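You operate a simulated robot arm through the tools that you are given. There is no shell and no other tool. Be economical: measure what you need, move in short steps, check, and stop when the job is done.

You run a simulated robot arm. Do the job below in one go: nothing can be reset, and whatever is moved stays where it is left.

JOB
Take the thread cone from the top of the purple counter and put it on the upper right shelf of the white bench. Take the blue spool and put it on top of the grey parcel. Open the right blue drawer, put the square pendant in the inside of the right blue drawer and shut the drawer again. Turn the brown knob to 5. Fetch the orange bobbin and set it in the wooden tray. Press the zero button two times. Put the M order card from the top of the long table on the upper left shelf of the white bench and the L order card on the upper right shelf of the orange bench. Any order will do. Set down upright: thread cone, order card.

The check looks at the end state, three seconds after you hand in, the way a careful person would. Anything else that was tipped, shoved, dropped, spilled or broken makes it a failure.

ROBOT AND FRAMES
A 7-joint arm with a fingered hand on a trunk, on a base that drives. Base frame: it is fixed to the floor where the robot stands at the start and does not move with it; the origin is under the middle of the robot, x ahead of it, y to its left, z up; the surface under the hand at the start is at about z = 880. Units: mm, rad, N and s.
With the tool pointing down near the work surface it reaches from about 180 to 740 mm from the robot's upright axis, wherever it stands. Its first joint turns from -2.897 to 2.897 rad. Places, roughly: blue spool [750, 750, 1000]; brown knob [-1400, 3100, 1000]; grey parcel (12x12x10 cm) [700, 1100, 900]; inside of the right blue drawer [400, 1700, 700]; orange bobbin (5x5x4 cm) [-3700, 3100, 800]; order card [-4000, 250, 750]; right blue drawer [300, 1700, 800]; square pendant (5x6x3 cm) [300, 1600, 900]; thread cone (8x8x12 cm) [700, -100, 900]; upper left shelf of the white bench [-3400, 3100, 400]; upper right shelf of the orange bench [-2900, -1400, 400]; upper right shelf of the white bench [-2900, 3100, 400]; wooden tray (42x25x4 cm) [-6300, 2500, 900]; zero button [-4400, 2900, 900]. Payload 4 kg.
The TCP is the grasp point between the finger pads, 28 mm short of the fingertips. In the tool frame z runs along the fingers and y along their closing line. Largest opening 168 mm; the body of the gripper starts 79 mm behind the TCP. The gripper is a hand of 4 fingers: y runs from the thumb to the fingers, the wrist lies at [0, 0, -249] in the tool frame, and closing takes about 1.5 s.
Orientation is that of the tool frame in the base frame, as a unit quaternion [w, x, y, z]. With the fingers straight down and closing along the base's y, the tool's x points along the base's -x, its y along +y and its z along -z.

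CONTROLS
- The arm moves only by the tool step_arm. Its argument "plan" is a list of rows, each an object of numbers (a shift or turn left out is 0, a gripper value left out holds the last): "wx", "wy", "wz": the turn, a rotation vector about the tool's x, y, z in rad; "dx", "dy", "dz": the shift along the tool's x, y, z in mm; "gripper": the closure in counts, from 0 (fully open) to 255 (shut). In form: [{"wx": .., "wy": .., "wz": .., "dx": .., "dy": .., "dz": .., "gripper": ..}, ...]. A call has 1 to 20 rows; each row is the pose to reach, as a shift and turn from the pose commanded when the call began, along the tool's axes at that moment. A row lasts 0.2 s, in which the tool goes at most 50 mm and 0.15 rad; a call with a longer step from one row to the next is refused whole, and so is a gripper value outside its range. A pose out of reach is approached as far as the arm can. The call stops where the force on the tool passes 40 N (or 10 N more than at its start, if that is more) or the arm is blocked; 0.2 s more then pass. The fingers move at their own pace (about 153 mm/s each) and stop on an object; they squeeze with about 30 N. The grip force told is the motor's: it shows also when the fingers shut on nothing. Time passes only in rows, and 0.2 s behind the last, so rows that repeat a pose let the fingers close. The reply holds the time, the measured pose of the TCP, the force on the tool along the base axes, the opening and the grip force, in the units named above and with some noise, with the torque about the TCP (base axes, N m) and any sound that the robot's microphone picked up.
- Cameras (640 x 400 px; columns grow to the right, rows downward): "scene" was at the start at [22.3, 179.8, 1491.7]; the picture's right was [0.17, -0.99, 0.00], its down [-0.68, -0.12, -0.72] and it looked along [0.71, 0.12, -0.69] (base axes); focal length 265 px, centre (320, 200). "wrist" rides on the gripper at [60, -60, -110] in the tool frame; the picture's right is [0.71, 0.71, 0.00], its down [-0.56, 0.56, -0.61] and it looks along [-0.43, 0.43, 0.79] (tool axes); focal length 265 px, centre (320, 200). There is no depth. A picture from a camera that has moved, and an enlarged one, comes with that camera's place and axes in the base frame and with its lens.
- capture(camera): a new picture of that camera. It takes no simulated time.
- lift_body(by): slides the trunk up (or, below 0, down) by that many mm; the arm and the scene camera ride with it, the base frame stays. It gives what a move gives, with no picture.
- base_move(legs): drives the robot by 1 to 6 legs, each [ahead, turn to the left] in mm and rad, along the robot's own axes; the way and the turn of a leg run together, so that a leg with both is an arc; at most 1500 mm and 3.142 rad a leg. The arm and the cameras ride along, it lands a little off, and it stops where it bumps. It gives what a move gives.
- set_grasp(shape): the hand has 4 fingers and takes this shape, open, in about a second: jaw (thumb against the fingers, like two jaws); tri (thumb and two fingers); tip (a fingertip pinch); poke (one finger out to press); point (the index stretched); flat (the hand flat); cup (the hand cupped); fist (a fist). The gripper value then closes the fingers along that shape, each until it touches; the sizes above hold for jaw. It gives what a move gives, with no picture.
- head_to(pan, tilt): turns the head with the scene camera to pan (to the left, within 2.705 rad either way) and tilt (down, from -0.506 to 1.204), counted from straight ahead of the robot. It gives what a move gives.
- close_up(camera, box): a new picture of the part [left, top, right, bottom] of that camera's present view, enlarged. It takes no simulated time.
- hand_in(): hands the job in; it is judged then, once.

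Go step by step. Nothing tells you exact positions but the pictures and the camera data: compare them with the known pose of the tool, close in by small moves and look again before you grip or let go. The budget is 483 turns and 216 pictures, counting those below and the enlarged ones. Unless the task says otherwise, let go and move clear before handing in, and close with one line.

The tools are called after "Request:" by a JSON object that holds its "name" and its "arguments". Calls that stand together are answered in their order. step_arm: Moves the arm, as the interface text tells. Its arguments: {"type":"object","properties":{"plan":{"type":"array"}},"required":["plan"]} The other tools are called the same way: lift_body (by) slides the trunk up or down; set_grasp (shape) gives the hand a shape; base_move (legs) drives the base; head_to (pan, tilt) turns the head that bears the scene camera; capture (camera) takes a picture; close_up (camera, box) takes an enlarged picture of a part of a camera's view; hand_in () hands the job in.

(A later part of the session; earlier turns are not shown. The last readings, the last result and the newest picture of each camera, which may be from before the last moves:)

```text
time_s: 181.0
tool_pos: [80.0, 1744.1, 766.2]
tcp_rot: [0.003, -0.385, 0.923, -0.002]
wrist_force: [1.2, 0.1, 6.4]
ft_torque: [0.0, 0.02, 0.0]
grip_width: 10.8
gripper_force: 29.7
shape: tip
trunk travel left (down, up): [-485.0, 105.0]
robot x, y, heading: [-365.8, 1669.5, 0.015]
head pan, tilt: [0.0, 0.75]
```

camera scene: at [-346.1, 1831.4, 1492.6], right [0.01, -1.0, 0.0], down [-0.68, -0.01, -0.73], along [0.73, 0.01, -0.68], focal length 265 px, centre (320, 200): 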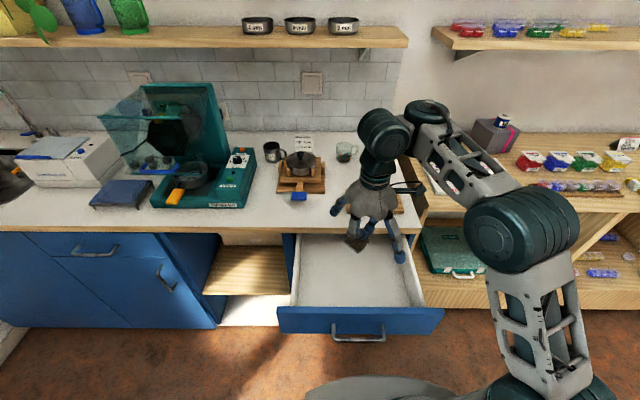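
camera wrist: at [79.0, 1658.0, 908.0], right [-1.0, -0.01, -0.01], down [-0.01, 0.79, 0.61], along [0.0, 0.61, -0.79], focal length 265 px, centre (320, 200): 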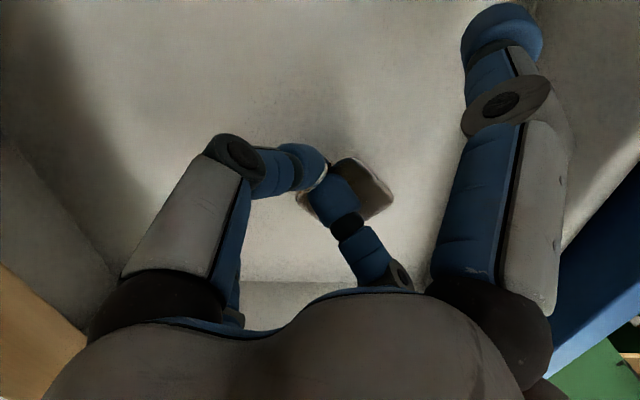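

Touching the floor of the drawer. Release and rise.

Request:
{"name": "step_arm", "arguments": {"plan": [{"gripper": 230}, {"gripper": 200}, {"gripper": 180}, {"gripper": 180}, {"gripper": 180}]}}

Request:
{"name": "lift_body", "arguments": {"by": 60}}

Request:
{"name": "capture", "arguments": {"camera": "wrist"}}

```text
time_s: 182.2
tool_pos: [80.3, 1742.5, 765.8]
tcp_rot: [0.003, -0.385, 0.923, -0.002]
wrist_force: [1.0, -5.0, 21.1]
ft_torque: [-0.15, 0.01, 0.0]
grip_width: 47.3
gripper_force: 0.1
shape: tip
trunk travel left (down, up): [-485.0, 105.0]
robot x, y, heading: [-369.7, 1671.6, 0.018]
head pan, tilt: [0.0, 0.75]
```

```text
time_s: 183.2
tool_pos: [81.0, 1743.6, 825.7]
tcp_rot: [0.002, -0.387, 0.922, -0.001]
wrist_force: [-0.2, 0.3, -0.1]
ft_torque: [0.02, 0.0, 0.0]
grip_width: 49.4
gripper_force: 0.1
shape: tip
trunk travel left (down, up): [-545.0, 45.0]
robot x, y, heading: [-368.0, 1666.0, 0.019]
head pan, tilt: [0.0, 0.75]
```

```text
118 pictures are left
camera wrist: at [79.8, 1658.2, 934.1], right [-1.0, -0.01, 0.0], down [-0.01, 0.79, 0.61], along [0.0, 0.61, -0.79], focal length 265 px, centre (320, 200)
```

wrist: 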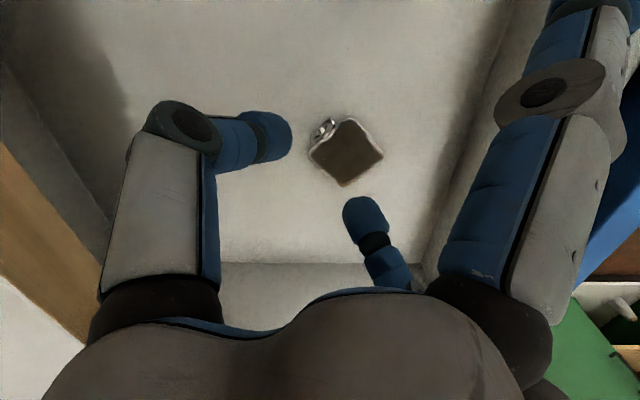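

The pendant lies in the drawer. Rise clear, straighten the hand, and back away.

Request:
{"name": "step_arm", "arguments": {"plan": [{"dz": -50}, {"dz": -100}, {"dz": -150}, {"dz": -190}, {"dz": -190, "wz": 0.14}, {"dz": -190, "wz": 0.28}, {"dz": -190, "wz": 0.42}, {"dz": -190, "wz": 0.56}, {"dz": -190, "wz": 0.7}, {"dz": -190, "wz": 0.785}]}}

Request:
{"name": "base_move", "arguments": {"legs": [[-480, 0]]}}

Request:
{"name": "set_grasp", "arguments": {"shape": "fist"}}

Request:
{"name": "lift_body", "arguments": {"by": -320}}

Request:
{"name": "capture", "arguments": {"camera": "scene"}}

```text
time_s: 185.4
tool_pos: [79.6, 1743.1, 1014.7]
tcp_rot: [0.002, -0.001, 1.0, -0.001]
wrist_force: [0.2, 0.1, 0.1]
ft_torque: [0.03, 0.01, -0.01]
grip_width: 49.3
gripper_force: 0.0
shape: tip
trunk travel left (down, up): [-545.0, 45.0]
robot x, y, heading: [-368.9, 1667.7, 0.016]
head pan, tilt: [0.0, 0.75]
```

```text
time_s: 188.3
tool_pos: [-403.5, 1734.4, 1013.6]
tcp_rot: [0.002, -0.002, 1.0, -0.001]
wrist_force: [-0.2, -0.5, -0.2]
ft_torque: [-0.01, 0.01, -0.01]
grip_width: 49.6
gripper_force: 0.1
shape: tip
trunk travel left (down, up): [-545.0, 45.0]
robot x, y, heading: [-851.2, 1663.1, 0.008]
head pan, tilt: [0.0, 0.75]
```

```text
time_s: 189.2
tool_pos: [-404.4, 1734.6, 1014.9]
tcp_rot: [0.002, -0.002, 1.0, 0.0]
wrist_force: [-0.3, -0.1, -0.3]
ft_torque: [0.02, 0.01, -0.01]
grip_width: 0.0
gripper_force: 0.1
shape: fist
trunk travel left (down, up): [-545.0, 45.0]
robot x, y, heading: [-855.4, 1661.6, 0.007]
head pan, tilt: [0.0, 0.75]
```

```text
time_s: 192.3
tool_pos: [-402.5, 1735.2, 693.4]
tcp_rot: [0.002, -0.001, 1.0, -0.001]
wrist_force: [-0.2, 0.0, -0.1]
ft_torque: [-0.01, 0.02, -0.01]
grip_width: 0.0
gripper_force: 0.1
shape: fist
trunk travel left (down, up): [-225.0, 365.0]
robot x, y, heading: [-849.1, 1662.7, 0.015]
head pan, tilt: [0.0, 0.75]
```

```text
117 pictures are left
camera scene: at [-830.2, 1825.1, 1206.7], right [0.01, -1.0, 0.0], down [-0.68, -0.01, -0.73], along [0.73, 0.01, -0.68], focal length 265 px, centre (320, 200)
```

scene: 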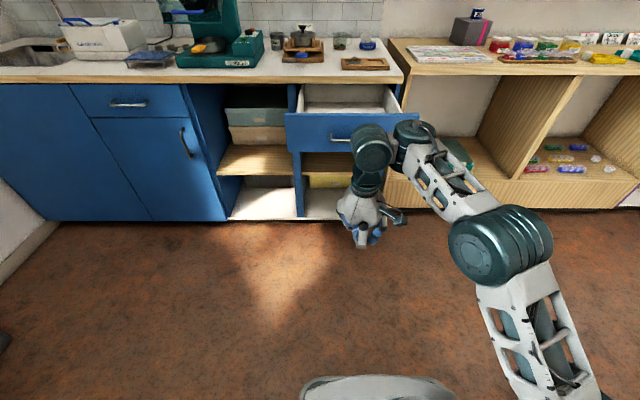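

Drawer open, hand low in front. Push it shut by driving forward.

Request:
{"name": "base_move", "arguments": {"legs": [[430, 0]]}}

Request:
{"name": "capture", "arguments": {"camera": "scene"}}

```text
time_s: 195.0
tool_pos: [26.1, 1741.9, 693.9]
tcp_rot: [0.002, -0.003, 1.0, 0.0]
wrist_force: [0.8, -0.8, 1.0]
ft_torque: [-0.04, -0.02, 0.0]
grip_width: 0.0
gripper_force: 0.1
shape: fist
trunk travel left (down, up): [-225.0, 365.0]
robot x, y, heading: [-419.3, 1667.0, 0.013]
head pan, tilt: [0.0, 0.75]
```

```text
116 pictures are left
camera scene: at [-399.5, 1830.6, 1206.6], right [0.01, -1.0, 0.0], down [-0.68, -0.01, -0.73], along [0.73, 0.01, -0.68], focal length 265 px, centre (320, 200)
```

scene: 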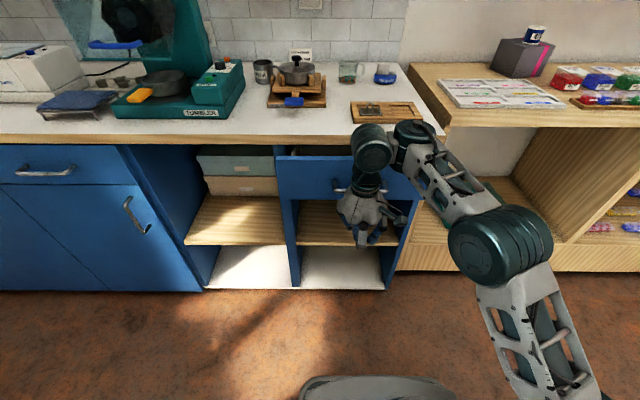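

Nearly shut; push a bit further in small steps.

Request:
{"name": "base_move", "arguments": {"legs": [[45, 0]]}}

Request:
{"name": "close_up", "arguments": {"camera": "scene", "box": [250, 80, 450, 230]}}

```text
time_s: 195.9
tool_pos: [72.3, 1742.8, 695.5]
tcp_rot: [0.002, -0.003, 1.0, 0.0]
wrist_force: [-0.2, -0.3, 0.8]
ft_torque: [-0.02, 0.02, 0.02]
grip_width: 0.0
gripper_force: 0.0
shape: fist
trunk travel left (down, up): [-225.0, 365.0]
robot x, y, heading: [-375.3, 1667.6, 0.017]
head pan, tilt: [0.0, 0.75]
```

```text
2.67 times, centred on (350, 155) of scene
camera zoom: at [-355.0, 1831.2, 1206.6], right [0.01, -1.0, 0.0], down [-0.68, -0.01, -0.73], along [0.73, 0.01, -0.68], focal length 707 px, centre (240, 320)
```

zoom: 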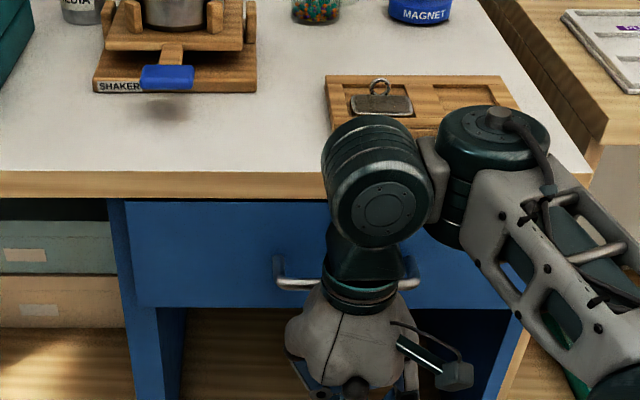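

Request:
{"name": "base_move", "arguments": {"legs": [[25, 0]]}}

Request:
{"name": "close_up", "arguments": {"camera": "scene", "box": [250, 80, 450, 230]}}

```text
time_s: 196.8
tool_pos: [90.6, 1741.6, 693.4]
tcp_rot: [0.0, -0.005, 1.0, -0.004]
wrist_force: [-5.6, -0.5, -0.1]
ft_torque: [0.11, -0.51, -0.05]
grip_width: 0.1
gripper_force: 0.1
shape: fist
trunk travel left (down, up): [-225.0, 365.0]
robot x, y, heading: [-352.7, 1666.9, 0.015]
head pan, tilt: [0.0, 0.75]
stopped in leg 1: the force on the tool passed its limit at 62 N (the readings are from after the stop); the commanded pose is now the measured one
```

```text
2.67 times, centred on (350, 155) of scene
camera zoom: at [-333.5, 1831.4, 1206.7], right [0.01, -1.0, 0.0], down [-0.68, -0.01, -0.73], along [0.73, 0.01, -0.68], focal length 707 px, centre (240, 320)
```

zoom: 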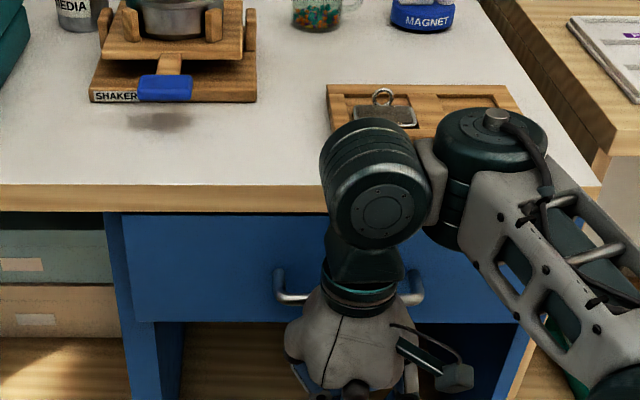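

The push met the end stop at 62 N, so the drawer should be shut. Back off and check.

Request:
{"name": "base_move", "arguments": {"legs": [[-350, 0]]}}

Request:
{"name": "lift_body", "arguments": {"by": 310}}

Request:
{"name": "capture", "arguments": {"camera": "scene"}}

```text
time_s: 199.1
tool_pos: [-258.4, 1737.3, 692.6]
tcp_rot: [0.0, -0.003, 1.0, -0.003]
wrist_force: [0.2, 0.3, 0.1]
ft_torque: [-0.04, -0.01, 0.01]
grip_width: 0.0
gripper_force: 0.1
shape: fist
trunk travel left (down, up): [-225.0, 365.0]
robot x, y, heading: [-705.9, 1662.6, 0.006]
head pan, tilt: [0.0, 0.75]
```

```text
time_s: 202.1
tool_pos: [-259.1, 1737.2, 1003.1]
tcp_rot: [0.0, -0.003, 1.0, -0.003]
wrist_force: [-0.2, 0.0, -0.6]
ft_torque: [0.02, 0.01, 0.0]
grip_width: 0.2
gripper_force: 0.0
shape: fist
trunk travel left (down, up): [-535.0, 55.0]
robot x, y, heading: [-705.9, 1666.8, 0.009]
head pan, tilt: [0.0, 0.75]
```

```text
113 pictures are left
camera scene: at [-682.8, 1827.6, 1516.6], right [0.01, -1.0, 0.0], down [-0.68, -0.01, -0.73], along [0.73, 0.01, -0.68], focal length 265 px, centre (320, 200)
```

scene: 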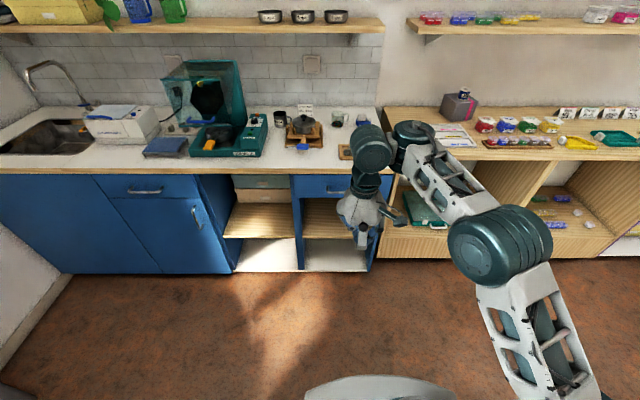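

Request:
{"name": "close_up", "arguments": {"camera": "scene", "box": [90, 140, 400, 280]}}

```text
2.06 times, centred on (245, 210) of scene
camera zoom: at [-682.8, 1827.6, 1516.6], right [0.01, -1.0, 0.0], down [-0.68, -0.01, -0.73], along [0.73, 0.01, -0.68], focal length 547 px, centre (475, 179)
```

zoom: 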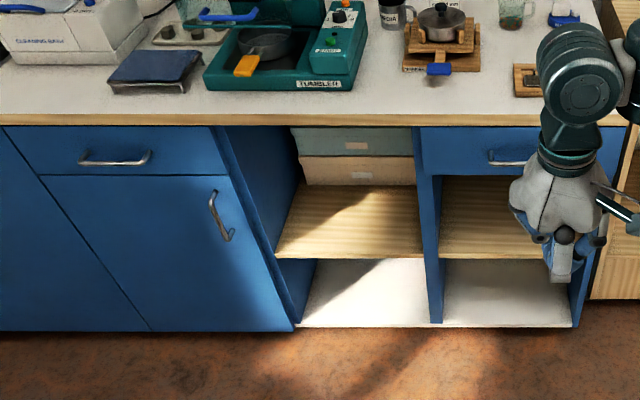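

The drawer is flush like its neighbour. Next the thread cone: drive back along the counter to face the purple counter.

Request:
{"name": "base_move", "arguments": {"legs": [[230, 0], [0, -1.58], [1500, 0], [180, 0], [0, 1.571]]}}

Request:
{"name": "set_grasp", "arguments": {"shape": "jaw"}}

Request:
{"name": "head_to", "arguments": {"pan": -0.1, "tilt": 0.6}}

Request:
{"name": "capture", "arguments": {"camera": "scene"}}

```text
time_s: 219.8
tool_pos: [-45.8, 35.8, 1003.1]
tcp_rot: [0.0, 0.001, 1.0, -0.004]
wrist_force: [0.4, 0.0, 0.6]
ft_torque: [0.01, -0.01, 0.02]
grip_width: 0.0
gripper_force: 0.1
shape: fist
trunk travel left (down, up): [-535.0, 55.0]
robot x, y, heading: [-491.5, -33.1, -0.003]
head pan, tilt: [0.0, 0.75]
```

```text
time_s: 220.7
tool_pos: [-46.4, 36.7, 1002.8]
tcp_rot: [0.0, 0.001, 1.0, -0.003]
wrist_force: [0.1, -0.8, 0.3]
ft_torque: [-0.01, 0.04, 0.0]
grip_width: 168.0
gripper_force: 0.0
shape: jaw
trunk travel left (down, up): [-535.0, 55.0]
robot x, y, heading: [-489.0, -33.2, 0.003]
head pan, tilt: [0.0, 0.75]
```

```text
time_s: 221.4
tool_pos: [-46.0, 36.0, 1003.9]
tcp_rot: [0.0, 0.001, 1.0, -0.003]
wrist_force: [-0.4, -0.8, 0.6]
ft_torque: [-0.01, 0.02, -0.04]
grip_width: 167.8
gripper_force: 0.1
shape: jaw
trunk travel left (down, up): [-535.0, 55.0]
robot x, y, heading: [-497.4, -32.1, -0.0]
head pan, tilt: [-0.099, 0.6]
```

```text
111 pictures are left
camera scene: at [-464.1, 121.8, 1529.5], right [-0.1, -1.0, 0.0], down [-0.56, 0.06, -0.82], along [0.82, -0.08, -0.57], focal length 265 px, centre (320, 200)
```

scene: 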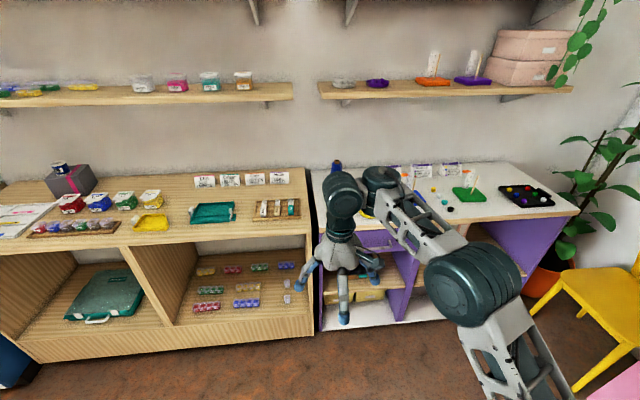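

The cone is partly hidden behind the arm. I'll tuck the arm up-left and drive in.

Request:
{"name": "step_arm", "arguments": {"plan": [{"dx": 20, "dy": 25, "dz": -28}, {"dx": 42, "dy": 50, "dz": -55}, {"dx": 63, "dy": 75, "dz": -83}, {"dx": 84, "dy": 100, "dz": -110}, {"dx": 105, "dy": 125, "dz": -138}, {"dx": 126, "dy": 150, "dz": -165}, {"dx": 147, "dy": 176, "dz": -193}]}}

Request:
{"name": "base_move", "arguments": {"legs": [[455, 0]]}}

Request:
{"name": "capture", "arguments": {"camera": "scene"}}

```text
time_s: 223.0
tool_pos: [-195.6, 217.2, 1194.2]
tcp_rot: [0.0, 0.002, 1.0, -0.003]
wrist_force: [0.1, -0.4, -0.3]
ft_torque: [0.01, -0.03, 0.0]
grip_width: 167.8
gripper_force: 0.1
shape: jaw
trunk travel left (down, up): [-535.0, 55.0]
robot x, y, heading: [-492.6, -34.4, 0.001]
head pan, tilt: [-0.099, 0.6]
```

```text
time_s: 225.7
tool_pos: [258.0, 210.7, 1193.7]
tcp_rot: [0.0, 0.005, 1.0, -0.004]
wrist_force: [0.0, 0.0, 0.5]
ft_torque: [-0.01, 0.04, -0.03]
grip_width: 168.1
gripper_force: 0.1
shape: jaw
trunk travel left (down, up): [-535.0, 55.0]
robot x, y, heading: [-40.0, -33.7, -0.006]
head pan, tilt: [-0.099, 0.6]
```

```text
110 pictures are left
camera scene: at [-12.1, 119.8, 1529.5], right [-0.11, -0.99, 0.0], down [-0.56, 0.06, -0.82], along [0.82, -0.09, -0.57], focal length 265 px, centre (320, 200)
```

scene: 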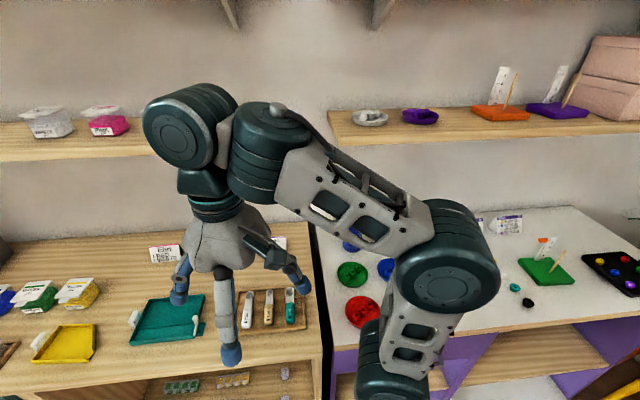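

Request:
{"name": "step_arm", "arguments": {"plan": [{"dx": -30, "dy": 40}, {"dx": -60, "dy": 80}, {"dx": -90, "dy": 120}, {"dx": -120, "dy": 160}, {"dx": -140, "dy": 200}, {"dx": -150, "dy": 240}]}}

Request:
{"name": "capture", "arguments": {"camera": "scene"}}

```text
time_s: 227.1
tool_pos: [364.0, 403.3, 1173.2]
tcp_rot: [0.0, 0.004, 1.0, -0.005]
wrist_force: [0.1, 1.9, -0.5]
ft_torque: [-0.12, -0.01, -0.03]
grip_width: 167.7
gripper_force: 0.1
shape: jaw
out of reach, approached as far as the arm can: row 4, 5, 6
trunk travel left (down, up): [-535.0, 55.0]
robot x, y, heading: [-49.5, -37.8, -0.008]
head pan, tilt: [-0.099, 0.6]
```

```text
109 pictures are left
camera scene: at [-14.3, 124.9, 1528.9], right [-0.11, -0.99, 0.0], down [-0.56, 0.06, -0.83], along [0.82, -0.09, -0.56], focal length 265 px, centre (320, 200)
```

scene: 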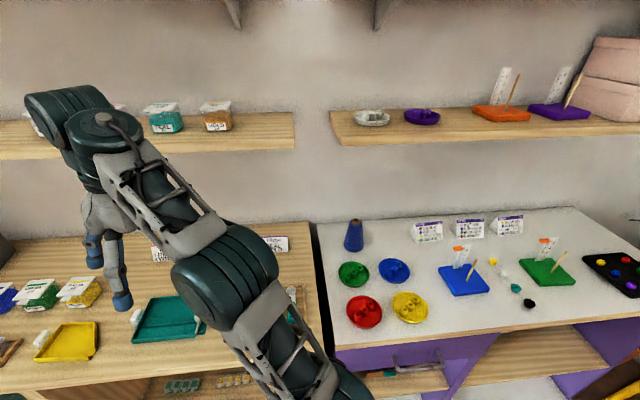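

The cone stands at about (627, -57). I'll tilt the hand 45° (useful later for the low shelf) and hover in front of it.

Request:
{"name": "step_arm", "arguments": {"plan": [{"dx": -8, "dy": -45}, {"dx": -16, "dy": -90, "wy": -0.1}, {"dx": -30, "dy": -135, "wy": -0.2}, {"dx": -45, "dy": -180, "wy": -0.3, "gripper": 60}, {"dx": -60, "dy": -222, "wy": -0.4, "dz": 15}, {"dx": -75, "dy": -264, "wy": -0.48, "dz": 30}, {"dx": -90, "dy": -306, "wy": -0.56, "dz": 45}, {"dx": -105, "dy": -348, "wy": -0.64, "dz": 60}, {"dx": -120, "dy": -390, "wy": -0.72, "dz": 80}, {"dx": -138, "dy": -430, "wy": -0.785, "dz": 95}, {"dx": -150, "dy": -460, "wy": -0.785, "dz": 113}, {"dx": -150, "dy": -460, "wy": -0.785, "dz": 113, "gripper": 90}]}}

Request:
{"name": "capture", "arguments": {"camera": "wrist"}}

Request:
{"name": "capture", "arguments": {"camera": "scene"}}

```text
time_s: 229.7
tool_pos: [509.4, -57.4, 1186.0]
tcp_rot: [0.347, 0.004, 0.938, -0.006]
wrist_force: [-0.4, 0.2, 0.3]
ft_torque: [0.04, 0.01, 0.01]
grip_width: 109.3
gripper_force: 0.1
shape: jaw
out of reach, approached as far as the arm can: row 5, 8, 9, 10, 11, 12
trunk travel left (down, up): [-535.0, 55.0]
robot x, y, heading: [-44.0, -34.3, -0.01]
head pan, tilt: [-0.099, 0.6]
```

```text
108 pictures are left
camera wrist: at [390.9, -115.6, 1230.2], right [-0.53, 0.71, -0.47], down [0.03, 0.57, 0.82], along [0.85, 0.42, -0.32], focal length 265 px, centre (320, 200)
```

wrist: 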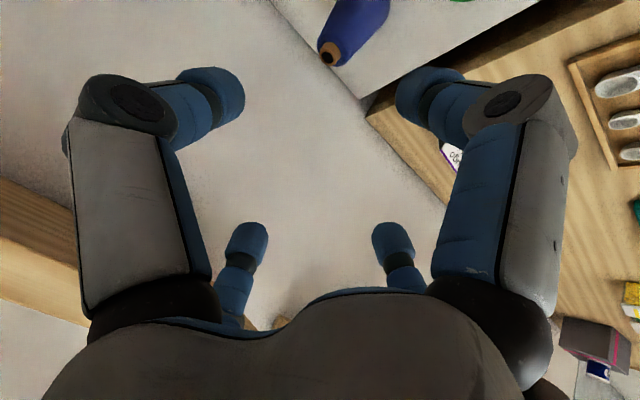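

```text
107 pictures are left
camera scene: at [-12.5, 119.8, 1529.5], right [-0.11, -0.99, 0.0], down [-0.56, 0.06, -0.83], along [0.82, -0.09, -0.56], focal length 265 px, centre (320, 200)
```

scene: 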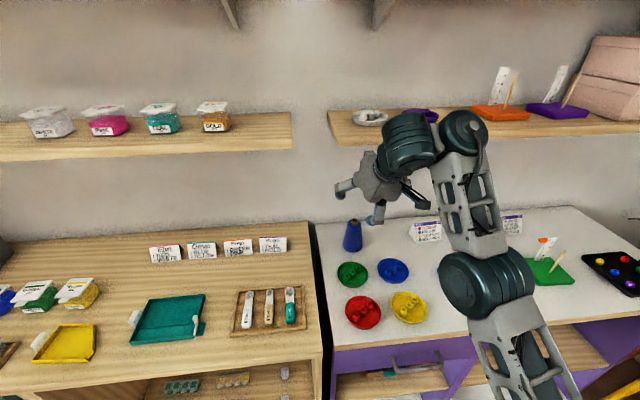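

The arm wants a lower trunk for this tilt. Lower 150 mm.

Request:
{"name": "lift_body", "arguments": {"by": -150}}

Request:
{"name": "capture", "arguments": {"camera": "wrist"}}

```text
time_s: 231.5
tool_pos: [510.0, -58.2, 1035.8]
tcp_rot: [0.347, 0.005, 0.938, -0.006]
wrist_force: [-0.2, -0.3, 0.0]
ft_torque: [-0.02, -0.03, 0.0]
grip_width: 109.3
gripper_force: 0.0
shape: jaw
trunk travel left (down, up): [-385.0, 205.0]
robot x, y, heading: [-42.7, -37.9, -0.006]
head pan, tilt: [-0.099, 0.6]
```

```text
106 pictures are left
camera wrist: at [390.7, -115.6, 1080.3], right [-0.53, 0.71, -0.47], down [0.03, 0.57, 0.82], along [0.85, 0.42, -0.32], focal length 265 px, centre (320, 200)
```

wrist: 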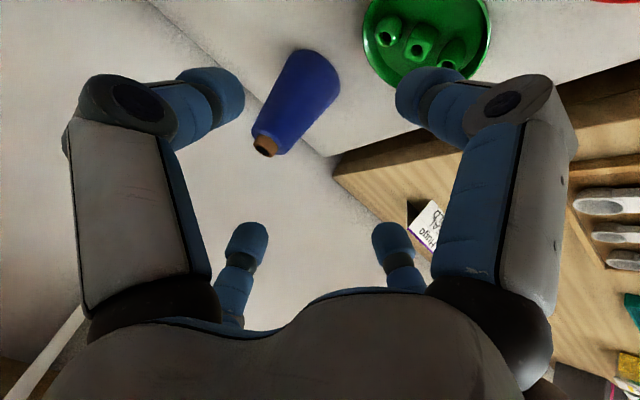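

Closer view puts the cone at about (620, -76), with low dishes in front of it. I'll come from above at a 36° tilt and look again.

Request:
{"name": "step_arm", "arguments": {"plan": [{"dx": -34, "dy": -6, "dz": 12, "wy": 0.03, "gripper": 110}, {"dx": -68, "dy": -12, "dz": 24, "wy": 0.06, "gripper": 120}, {"dx": -101, "dy": -18, "dz": 35.5, "wy": 0.08, "gripper": 126}, {"dx": -101, "dy": -18, "dz": 35.5, "wy": 0.08, "gripper": 126}]}}

Request:
{"name": "capture", "arguments": {"camera": "wrist"}}

```text
time_s: 232.5
tool_pos: [610.2, -76.8, 1075.3]
tcp_rot: [0.309, 0.005, 0.951, -0.007]
wrist_force: [0.0, -0.2, 0.2]
ft_torque: [0.0, 0.0, -0.02]
grip_width: 85.6
gripper_force: 0.0
shape: jaw
trunk travel left (down, up): [-385.0, 205.0]
robot x, y, heading: [-42.8, -35.6, -0.009]
head pan, tilt: [-0.099, 0.6]
```

```text
105 pictures are left
camera wrist: at [494.9, -135.1, 1128.4], right [-0.56, 0.71, -0.42], down [0.1, 0.56, 0.82], along [0.82, 0.42, -0.39], focal length 265 px, centre (320, 200)
```

wrist: 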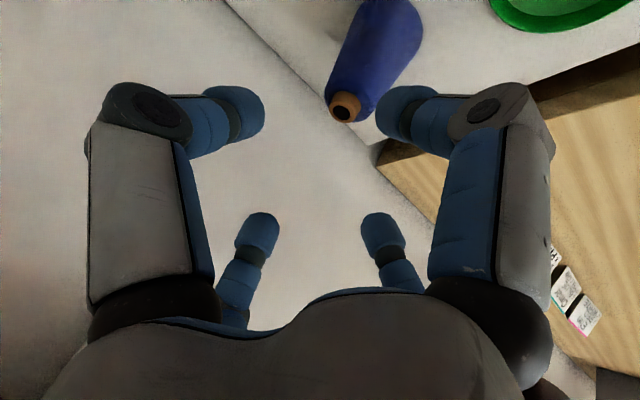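

Cone axis is about (632, -78). Lower around it in stages.

Request:
{"name": "step_arm", "arguments": {"plan": [{"dx": 6, "dz": 30, "dy": -1}, {"dx": 18, "dz": 55, "dy": -1}, {"dx": 34, "dz": 78, "dy": -1}, {"dx": 34, "dz": 78, "dy": -1}]}}

Request:
{"name": "capture", "arguments": {"camera": "wrist"}}

Request:
{"name": "close_up", "arguments": {"camera": "scene", "box": [310, 120, 470, 300]}}

```text
time_s: 233.5
tool_pos: [625.9, -78.1, 992.0]
tcp_rot: [0.307, 0.005, 0.952, -0.007]
wrist_force: [-0.2, 0.1, -0.3]
ft_torque: [0.03, 0.0, -0.01]
grip_width: 85.6
gripper_force: 0.0
shape: jaw
trunk travel left (down, up): [-385.0, 205.0]
robot x, y, heading: [-41.3, -33.3, -0.008]
head pan, tilt: [-0.099, 0.6]
```

```text
104 pictures are left
camera wrist: at [512.0, -136.7, 1046.0], right [-0.56, 0.71, -0.42], down [0.1, 0.56, 0.82], along [0.82, 0.42, -0.39], focal length 265 px, centre (320, 200)
```

wrist: 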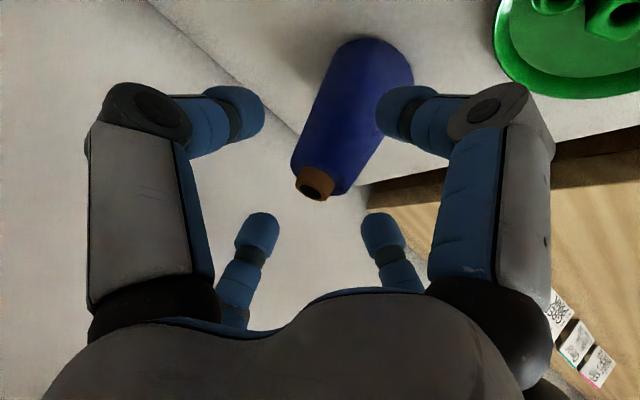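

```text
2.22 times, centred on (390, 210) of scene
camera zoom: at [-12.3, 119.6, 1379.5], right [-0.11, -0.99, 0.0], down [-0.56, 0.06, -0.83], along [0.82, -0.09, -0.57], focal length 589 px, centre (164, 178)
```

zoom: 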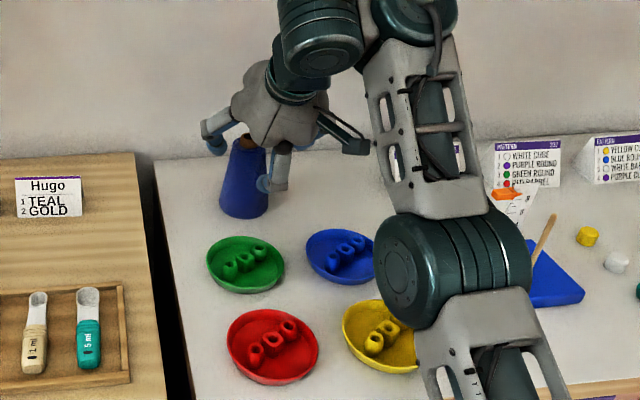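

Request:
{"name": "step_arm", "arguments": {"plan": [{"dx": 8, "dz": 10, "dy": -2}, {"dx": 16, "dz": 20, "dy": -3}, {"dx": 23, "dz": 29, "dy": -3}, {"dx": 23, "dz": 29, "dy": -3}]}}

Request:
{"name": "capture", "arguments": {"camera": "wrist"}}

```text
time_s: 234.5
tool_pos: [627.9, -82.4, 986.7]
tcp_rot: [0.302, 0.005, 0.953, -0.006]
wrist_force: [-0.7, 0.0, 0.1]
ft_torque: [0.01, -0.02, -0.02]
grip_width: 85.5
gripper_force: 0.1
shape: jaw
out of reach, approached as far as the arm can: row 1, 2, 3, 4
trunk travel left (down, up): [-385.0, 205.0]
robot x, y, heading: [-40.8, -35.8, -0.014]
head pan, tilt: [-0.099, 0.6]
```

```text
102 pictures are left
camera wrist: at [513.0, -141.2, 1041.9], right [-0.57, 0.71, -0.41], down [0.11, 0.56, 0.82], along [0.82, 0.42, -0.4], focal length 265 px, centre (320, 200)
```

wrist: 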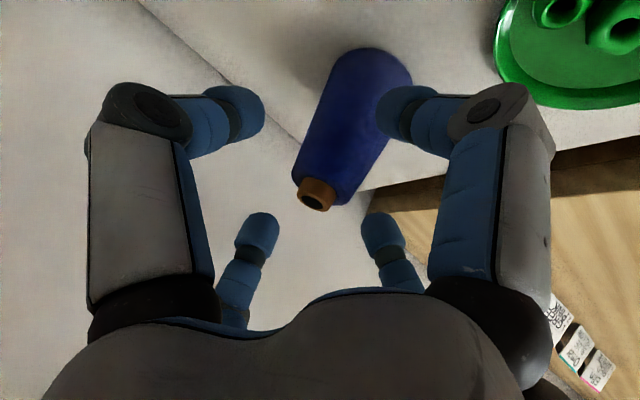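

The arm's low limit again; lower the trunk by 31 mm instead.

Request:
{"name": "lift_body", "arguments": {"by": -31}}

Request:
{"name": "capture", "arguments": {"camera": "wrist"}}

```text
time_s: 235.2
tool_pos: [627.9, -83.5, 955.8]
tcp_rot: [0.302, 0.005, 0.953, -0.006]
wrist_force: [0.1, -1.0, 0.0]
ft_torque: [-0.01, -0.03, -0.01]
grip_width: 85.7
gripper_force: 0.0
shape: jaw
trunk travel left (down, up): [-354.0, 236.0]
robot x, y, heading: [-40.2, -32.2, -0.008]
head pan, tilt: [-0.099, 0.6]
```

```text
101 pictures are left
camera wrist: at [513.0, -141.2, 1011.0], right [-0.57, 0.71, -0.41], down [0.11, 0.56, 0.82], along [0.82, 0.42, -0.4], focal length 265 px, centre (320, 200)
```

wrist: 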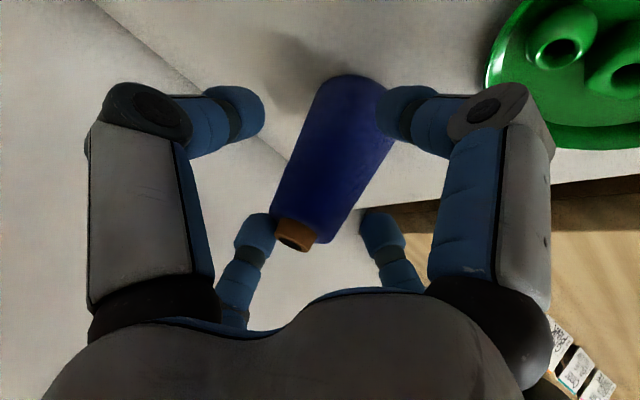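

The cone is between the fingers. Close gently.

Request:
{"name": "step_arm", "arguments": {"plan": [{"gripper": 140}, {"gripper": 150}, {"gripper": 160}, {"gripper": 170}, {"gripper": 180}, {"gripper": 195}, {"gripper": 210}, {"gripper": 225}, {"gripper": 225}, {"gripper": 225}]}}

Request:
{"name": "capture", "arguments": {"camera": "wrist"}}

```text
time_s: 237.4
tool_pos: [624.5, -83.2, 959.9]
tcp_rot: [0.306, 0.005, 0.952, -0.006]
wrist_force: [-3.2, 2.1, 30.7]
ft_torque: [0.35, -1.37, -0.1]
grip_width: 24.2
gripper_force: 0.0
shape: jaw
trunk travel left (down, up): [-354.0, 236.0]
robot x, y, heading: [-41.5, -36.4, -0.012]
head pan, tilt: [-0.099, 0.6]
```

```text
100 pictures are left
camera wrist: at [510.2, -140.6, 1013.8], right [-0.57, 0.71, -0.42], down [0.1, 0.56, 0.82], along [0.82, 0.42, -0.39], focal length 265 px, centre (320, 200)
```

wrist: 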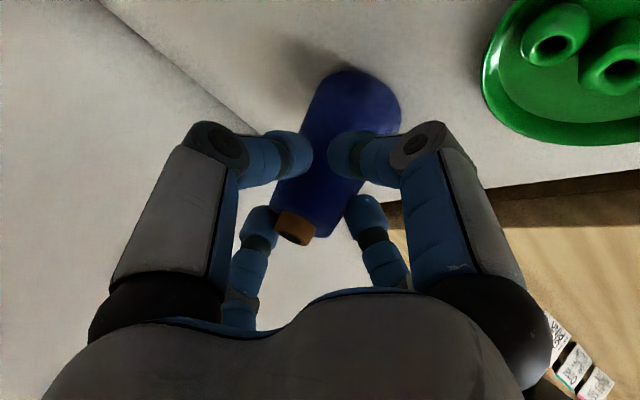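

The grip is wedging on the taper without really holding. I'll open, look, and use a steeper (25°) approach.

Request:
{"name": "step_arm", "arguments": {"plan": [{"gripper": 200}, {"gripper": 170}, {"gripper": 140}, {"gripper": 115}, {"gripper": 115}, {"gripper": 115}]}}

Request:
{"name": "lift_body", "arguments": {"by": 75}}

Request:
{"name": "step_arm", "arguments": {"plan": [{"wy": 0.05}, {"wy": 0.1}, {"wy": 0.15}, {"wy": 0.18}]}}

Request:
{"name": "capture", "arguments": {"camera": "wrist"}}

```text
time_s: 238.8
tool_pos: [626.1, -82.6, 956.3]
tcp_rot: [0.302, 0.004, 0.953, -0.005]
wrist_force: [-0.4, 1.1, -0.1]
ft_torque: [-0.02, 0.03, -0.01]
grip_width: 91.8
gripper_force: 0.1
shape: jaw
trunk travel left (down, up): [-354.0, 236.0]
robot x, y, heading: [-40.5, -34.7, -0.01]
head pan, tilt: [-0.099, 0.6]
```

```text
time_s: 239.9
tool_pos: [626.9, -82.6, 1030.4]
tcp_rot: [0.302, 0.005, 0.953, -0.006]
wrist_force: [-0.4, 0.1, 0.0]
ft_torque: [0.02, 0.01, 0.01]
grip_width: 91.5
gripper_force: 0.0
shape: jaw
trunk travel left (down, up): [-429.0, 161.0]
robot x, y, heading: [-42.0, -35.3, -0.011]
head pan, tilt: [-0.099, 0.6]
```

```text
time_s: 240.9
tool_pos: [626.7, -83.4, 1030.5]
tcp_rot: [0.216, 0.005, 0.976, -0.006]
wrist_force: [0.1, -0.4, -0.2]
ft_torque: [-0.03, 0.01, -0.02]
grip_width: 91.9
gripper_force: 0.1
shape: jaw
trunk travel left (down, up): [-429.0, 161.0]
robot x, y, heading: [-45.0, -34.3, -0.01]
head pan, tilt: [-0.099, 0.6]
```

```text
99 pictures are left
camera wrist: at [524.2, -141.0, 1105.2], right [-0.63, 0.71, -0.3], down [0.25, 0.56, 0.79], along [0.73, 0.42, -0.54], focal length 265 px, centre (320, 200)
```

wrist: 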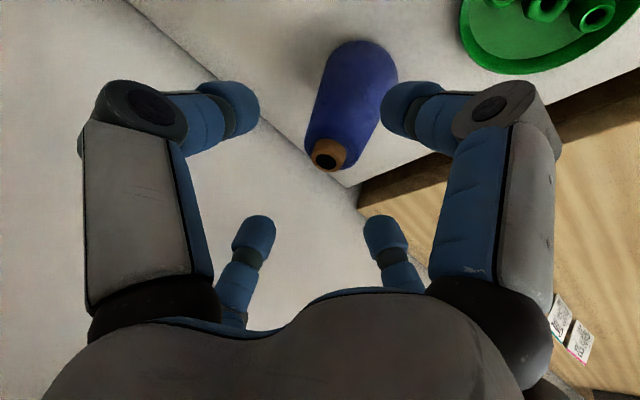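

Cone axis is about (634, -85), still upright. Lower over it at 25° tilt.

Request:
{"name": "step_arm", "arguments": {"plan": [{"dx": 10, "dz": 26, "dy": -2}, {"dx": 22, "dz": 52, "dy": -2}, {"dx": 33, "dz": 78, "dy": -2}, {"dx": 33, "dz": 78, "dy": -2}]}}

Request:
{"name": "capture", "arguments": {"camera": "wrist"}}

```text
time_s: 241.9
tool_pos: [630.5, -86.2, 945.5]
tcp_rot: [0.216, 0.007, 0.976, -0.008]
wrist_force: [-0.4, -0.2, -0.1]
ft_torque: [0.02, 0.01, -0.01]
grip_width: 91.8
gripper_force: 0.1
shape: jaw
trunk travel left (down, up): [-429.0, 161.0]
robot x, y, heading: [-43.8, -34.1, -0.011]
head pan, tilt: [-0.099, 0.6]
```

```text
98 pictures are left
camera wrist: at [527.8, -145.3, 1019.4], right [-0.63, 0.71, -0.3], down [0.25, 0.56, 0.79], along [0.73, 0.42, -0.54], focal length 265 px, centre (320, 200)
```

wrist: 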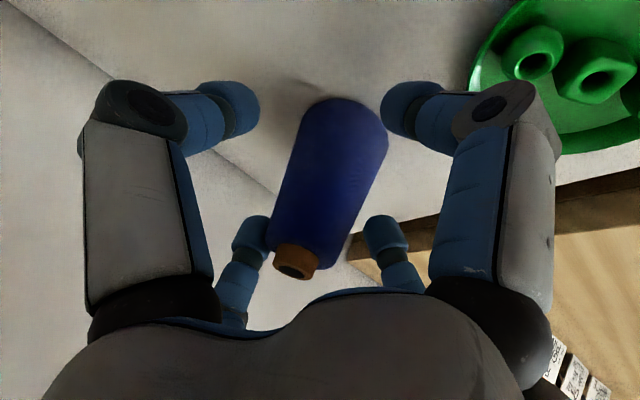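

Well centred. Close.

Request:
{"name": "step_arm", "arguments": {"plan": [{"gripper": 130}, {"gripper": 145}, {"gripper": 160}, {"gripper": 175}, {"gripper": 190}, {"gripper": 205}, {"gripper": 220}, {"gripper": 235}, {"gripper": 235}, {"gripper": 235}]}}

Request:
{"name": "capture", "arguments": {"camera": "wrist"}}

```text
time_s: 244.1
tool_pos: [628.5, -87.9, 947.8]
tcp_rot: [0.218, 0.006, 0.976, -0.006]
wrist_force: [2.1, 1.2, 30.8]
ft_torque: [1.03, -0.65, -0.07]
grip_width: 17.3
gripper_force: 0.0
shape: jaw
trunk travel left (down, up): [-429.0, 161.0]
robot x, y, heading: [-41.7, -34.4, -0.005]
head pan, tilt: [-0.099, 0.6]
```

```text
97 pictures are left
camera wrist: at [525.6, -144.7, 1022.2], right [-0.63, 0.71, -0.31], down [0.25, 0.56, 0.79], along [0.74, 0.42, -0.53], focal length 265 px, centre (320, 200)
```

wrist: 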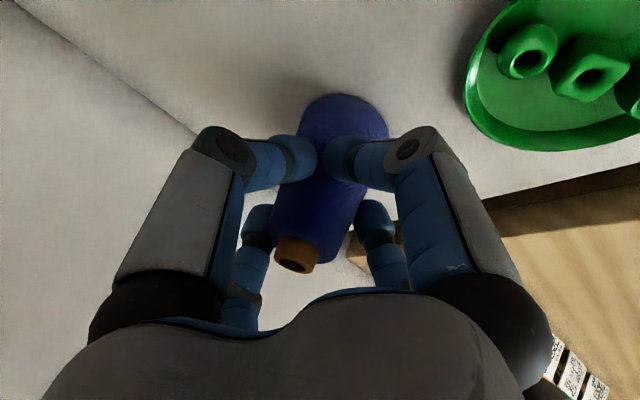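

The fingers look wrapped around it despite the odd reading. I'll try a gentle lift.

Request:
{"name": "step_arm", "arguments": {"plan": [{"dx": -2, "dz": -5, "gripper": 255}, {"dx": -4, "dz": -9, "gripper": 255}, {"dx": -8, "dz": -18, "gripper": 255}, {"dx": -15, "dz": -32, "gripper": 255}, {"dx": -15, "dz": -32, "gripper": 255}]}}

Request:
{"name": "capture", "arguments": {"camera": "wrist"}}

Request:
{"name": "close_up", "arguments": {"camera": "scene", "box": [310, 120, 470, 300]}}

```text
time_s: 245.3
tool_pos: [631.3, -84.1, 979.8]
tcp_rot: [0.215, 0.007, 0.976, -0.006]
wrist_force: [0.1, -0.1, -1.9]
ft_torque: [-0.01, 0.05, 0.01]
grip_width: 30.9
gripper_force: 29.7
shape: jaw
trunk travel left (down, up): [-429.0, 161.0]
robot x, y, heading: [-45.3, -34.1, -0.008]
head pan, tilt: [-0.099, 0.6]
```

```text
96 pictures are left
camera wrist: at [527.8, -143.6, 1055.5], right [-0.63, 0.71, -0.3], down [0.26, 0.56, 0.79], along [0.73, 0.42, -0.54], focal length 265 px, centre (320, 200)
```

wrist: 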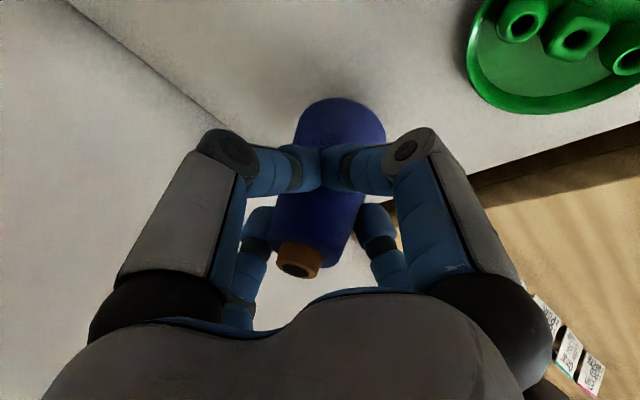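

```text
2.22 times, centred on (390, 210) of scene
camera zoom: at [-12.3, 119.7, 1423.5], right [-0.11, -0.99, 0.0], down [-0.56, 0.06, -0.82], along [0.82, -0.09, -0.57], focal length 589 px, centre (164, 178)
```

zoom: 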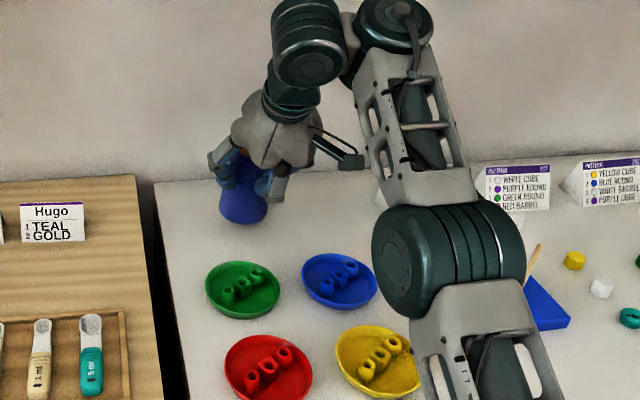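

The cone is lifted. Retract it up and back towards the robot, keeping its attitude.

Request:
{"name": "step_arm", "arguments": {"plan": [{"dx": 5, "dz": -30}, {"dx": 20, "dz": -60, "dy": 5}, {"dx": 45, "dz": -95, "dy": 10}, {"dx": 75, "dz": -130, "dy": 20}, {"dx": 105, "dz": -165, "dy": 28}, {"dx": 135, "dz": -200, "dy": 36}, {"dx": 168, "dz": -233, "dy": 44}, {"dx": 168, "dz": -233, "dy": 44}]}}

Request:
{"name": "head_to", "arguments": {"pan": 0.3, "tilt": 0.5}}

Request:
{"name": "capture", "arguments": {"camera": "scene"}}

Request:
{"name": "capture", "arguments": {"camera": "wrist"}}

```text
time_s: 247.1
tool_pos: [378.3, -35.3, 1123.8]
tcp_rot: [0.216, 0.005, 0.976, -0.006]
wrist_force: [0.0, 0.3, -0.1]
ft_torque: [-0.06, 0.04, 0.01]
grip_width: 30.9
gripper_force: 29.5
shape: jaw
trunk travel left (down, up): [-429.0, 161.0]
robot x, y, heading: [-40.0, -30.5, -0.007]
head pan, tilt: [-0.099, 0.6]
```

```text
time_s: 248.0
tool_pos: [378.6, -36.5, 1124.7]
tcp_rot: [0.215, 0.006, 0.976, -0.006]
wrist_force: [0.1, 0.3, -1.9]
ft_torque: [-0.03, 0.04, 0.01]
grip_width: 30.6
gripper_force: 29.8
shape: jaw
trunk travel left (down, up): [-429.0, 161.0]
robot x, y, heading: [-41.7, -30.9, -0.007]
head pan, tilt: [0.3, 0.499]
```

```text
94 pictures are left
camera scene: at [-13.1, 155.3, 1432.6], right [0.29, -0.96, 0.0], down [-0.46, -0.14, -0.88], along [0.84, 0.25, -0.48], focal length 265 px, centre (320, 200)
```

scene: 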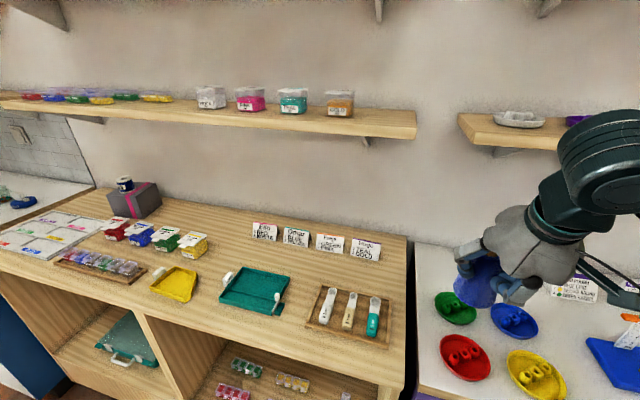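

```text
93 pictures are left
camera wrist: at [276.3, -94.2, 1198.4], right [-0.63, 0.71, -0.3], down [0.25, 0.56, 0.79], along [0.73, 0.42, -0.54], focal length 265 px, centre (320, 200)
```

wrist: 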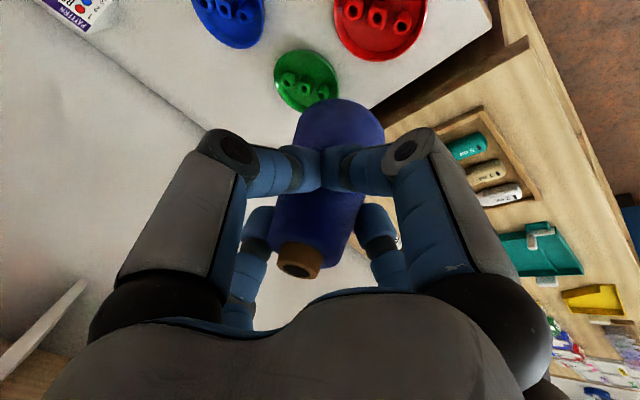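

Everything is tidy. Back out, and drive to open floor at about (-450, 1800), then look toward the white bench.

Request:
{"name": "base_move", "arguments": {"legs": [[-410, 0], [0, 1.578], [1500, 0], [300, 0], [0, 0.9]]}}

Request:
{"name": "head_to", "arguments": {"pan": 0.35, "tilt": 0.3}}

Request:
{"name": "capture", "arguments": {"camera": "scene"}}

```text
time_s: 265.2
tool_pos: [-748.9, 1989.4, 1124.1]
tcp_rot: [-0.076, 0.921, -0.325, -0.202]
wrist_force: [0.8, -0.1, -1.6]
ft_torque: [-0.01, -0.06, 0.01]
grip_width: 30.9
gripper_force: 30.0
shape: jaw
trunk travel left (down, up): [-429.0, 161.0]
robot x, y, heading: [-422.2, 1729.8, 2.465]
head pan, tilt: [0.3, 0.499]
```

```text
time_s: 265.9
tool_pos: [-748.4, 1989.9, 1124.1]
tcp_rot: [-0.077, 0.921, -0.325, -0.202]
wrist_force: [0.2, -0.2, -0.5]
ft_torque: [-0.02, -0.06, 0.02]
grip_width: 30.8
gripper_force: 29.6
shape: jaw
trunk travel left (down, up): [-429.0, 161.0]
robot x, y, heading: [-419.4, 1726.9, 2.46]
head pan, tilt: [0.351, 0.3]
```

```text
92 pictures are left
camera scene: at [-561.8, 1593.9, 1450.9], right [0.32, 0.95, 0.0], down [0.28, -0.1, -0.96], along [-0.9, 0.31, -0.3], focal length 265 px, centre (320, 200)
```

scene: 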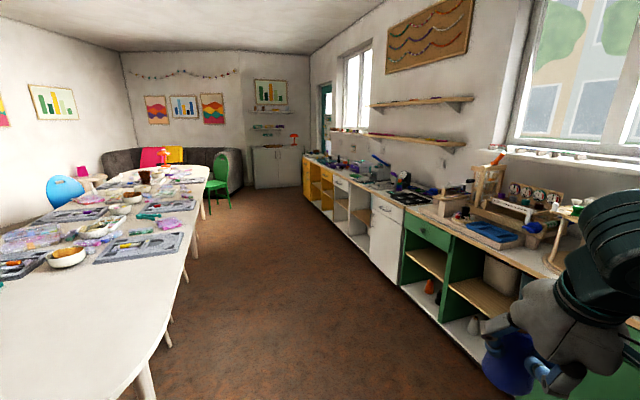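

I see the corridor: long table on the left, benches on the right (green, white, yellow). I'll drive down to x≈-2900 and face the white bench.

Request:
{"name": "base_move", "arguments": {"legs": [[0, 0.632], [1500, 0], [983, 0], [0, -1.521]]}}

Request:
{"name": "head_to", "arguments": {"pan": 0.25, "tilt": 0.6}}

Request:
{"name": "capture", "arguments": {"camera": "scene"}}

```text
time_s: 283.5
tool_pos: [-2946.5, 2183.0, 1123.2]
tcp_rot: [-0.15, 0.715, -0.665, -0.154]
wrist_force: [0.6, 0.1, -1.9]
ft_torque: [-0.09, -0.03, -0.01]
grip_width: 30.9
gripper_force: 30.1
shape: jaw
trunk travel left (down, up): [-429.0, 161.0]
robot x, y, heading: [-2911.3, 1763.7, 1.647]
head pan, tilt: [0.351, 0.3]
```

```text
time_s: 284.3
tool_pos: [-2946.1, 2182.7, 1124.6]
tcp_rot: [-0.151, 0.715, -0.665, -0.154]
wrist_force: [0.3, -0.4, -1.8]
ft_torque: [-0.04, -0.03, 0.0]
grip_width: 30.8
gripper_force: 30.3
shape: jaw
trunk travel left (down, up): [-429.0, 161.0]
robot x, y, heading: [-2907.0, 1764.0, 1.645]
head pan, tilt: [0.25, 0.6]
```

```text
91 pictures are left
camera scene: at [-3096.5, 1776.0, 1423.6], right [0.95, 0.32, 0.0], down [0.18, -0.53, -0.83], along [-0.26, 0.78, -0.56], focal length 265 px, centre (320, 200)
```

scene: 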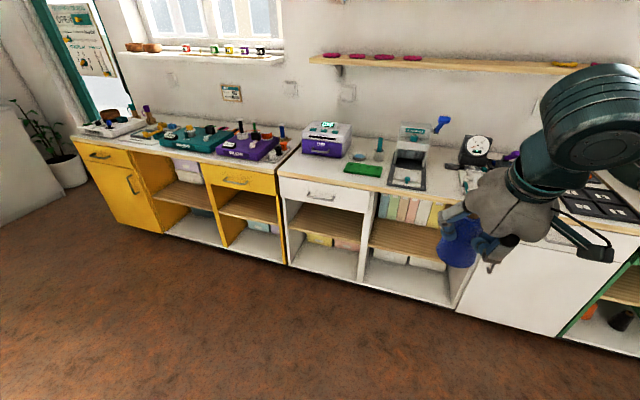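

I see the white bench with two open compartments and wooden boards. I need a second view to measure; drive 400 mm closer.

Request:
{"name": "base_move", "arguments": {"legs": [[0, -0.07], [400, 0]]}}

Request:
{"name": "head_to", "arguments": {"pan": 0.3, "tilt": 0.75}}

Request:
{"name": "capture", "arguments": {"camera": "scene"}}

```text
time_s: 287.3
tool_pos: [-2918.2, 2589.8, 1124.8]
tcp_rot: [-0.156, 0.691, -0.689, -0.149]
wrist_force: [0.9, -0.3, -0.4]
ft_torque: [-0.05, -0.02, -0.01]
grip_width: 30.9
gripper_force: 30.1
shape: jaw
trunk travel left (down, up): [-429.0, 161.0]
robot x, y, heading: [-2916.1, 2168.2, 1.577]
head pan, tilt: [0.25, 0.6]
```

```text
time_s: 288.0
tool_pos: [-2918.9, 2590.6, 1124.3]
tcp_rot: [-0.156, 0.692, -0.689, -0.149]
wrist_force: [-0.1, -0.3, -1.5]
ft_torque: [-0.06, -0.03, 0.01]
grip_width: 30.7
gripper_force: 30.0
shape: jaw
trunk travel left (down, up): [-429.0, 161.0]
robot x, y, heading: [-2913.7, 2173.1, 1.577]
head pan, tilt: [0.3, 0.75]
```

```text
90 pictures are left
camera scene: at [-3100.1, 2187.2, 1410.7], right [0.95, 0.3, 0.0], down [0.21, -0.65, -0.73], along [-0.22, 0.7, -0.68], focal length 265 px, centre (320, 200)
```

scene: 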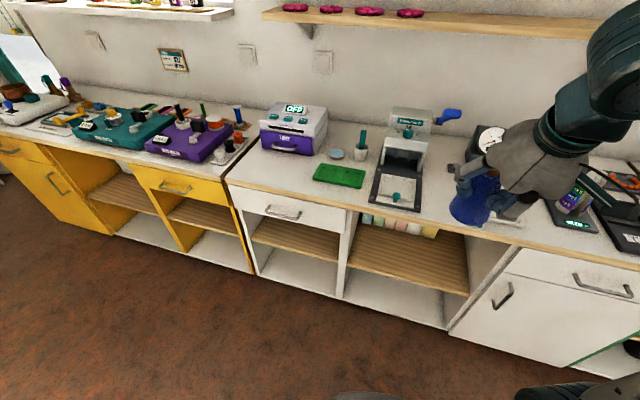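

From two views: the bench top is z≈760 with its front at y≈2845; the right shelf board is z≈400, x from about -3190 to -2680. With my 25° grip the bench top edge would be in the way, so I'll first test what tilts I can reach that low, away from the bench.

Request:
{"name": "base_move", "arguments": {"legs": [[-300, 0]]}}

Request:
{"name": "lift_body", "arguments": {"by": -400}}

Request:
{"name": "step_arm", "arguments": {"plan": [{"dx": 0, "dz": 40}, {"dx": 0, "dz": 80}, {"dx": 0, "dz": 120}, {"dx": 0, "dz": 160}, {"dx": 0, "dz": 200}, {"dx": -20, "dz": 240}, {"dx": -40, "dz": 270}]}}

```text
time_s: 290.0
tool_pos: [-2918.1, 2293.0, 1123.6]
tcp_rot: [-0.155, 0.693, -0.688, -0.15]
wrist_force: [0.8, 0.0, -1.5]
ft_torque: [-0.01, -0.01, 0.03]
grip_width: 30.6
gripper_force: 30.4
shape: jaw
trunk travel left (down, up): [-429.0, 161.0]
robot x, y, heading: [-2912.7, 1872.1, 1.583]
head pan, tilt: [0.3, 0.75]
```

```text
time_s: 293.8
tool_pos: [-2917.6, 2293.1, 724.0]
tcp_rot: [-0.155, 0.692, -0.689, -0.149]
wrist_force: [-0.3, 0.1, -1.9]
ft_torque: [-0.04, -0.02, 0.02]
grip_width: 30.6
gripper_force: 30.2
shape: jaw
trunk travel left (down, up): [-29.0, 561.0]
robot x, y, heading: [-2912.9, 1870.8, 1.58]
head pan, tilt: [0.3, 0.75]
```

```text
time_s: 295.4
tool_pos: [-2915.5, 2443.5, 524.2]
tcp_rot: [-0.151, 0.694, -0.689, -0.143]
wrist_force: [-0.7, 0.3, -1.9]
ft_torque: [-0.02, -0.01, -0.02]
grip_width: 30.5
gripper_force: 29.9
shape: jaw
out of reach, approached as far as the arm can: row 6, 7
trunk travel left (down, up): [-29.0, 561.0]
robot x, y, heading: [-2907.9, 1869.4, 1.581]
head pan, tilt: [0.3, 0.75]
```

Request:
{"name": "step_arm", "arguments": {"plan": [{"dx": -40, "dz": 18}, {"dx": -80, "dz": 37}, {"dx": -118, "dz": 55}, {"dx": -106, "dz": 82}, {"dx": -93, "dz": 109}, {"dx": -93, "dz": 109}]}}

```text
time_s: 296.8
tool_pos: [-2920.4, 2573.6, 515.5]
tcp_rot: [-0.143, 0.696, -0.69, -0.139]
wrist_force: [0.0, -0.6, -1.8]
ft_torque: [-0.05, 0.01, -0.01]
grip_width: 30.7
gripper_force: 30.0
shape: jaw
out of reach, approached as far as the arm can: row 1, 2, 3, 4, 5, 6
trunk travel left (down, up): [-29.0, 561.0]
robot x, y, heading: [-2913.0, 1871.3, 1.582]
head pan, tilt: [0.3, 0.75]
```

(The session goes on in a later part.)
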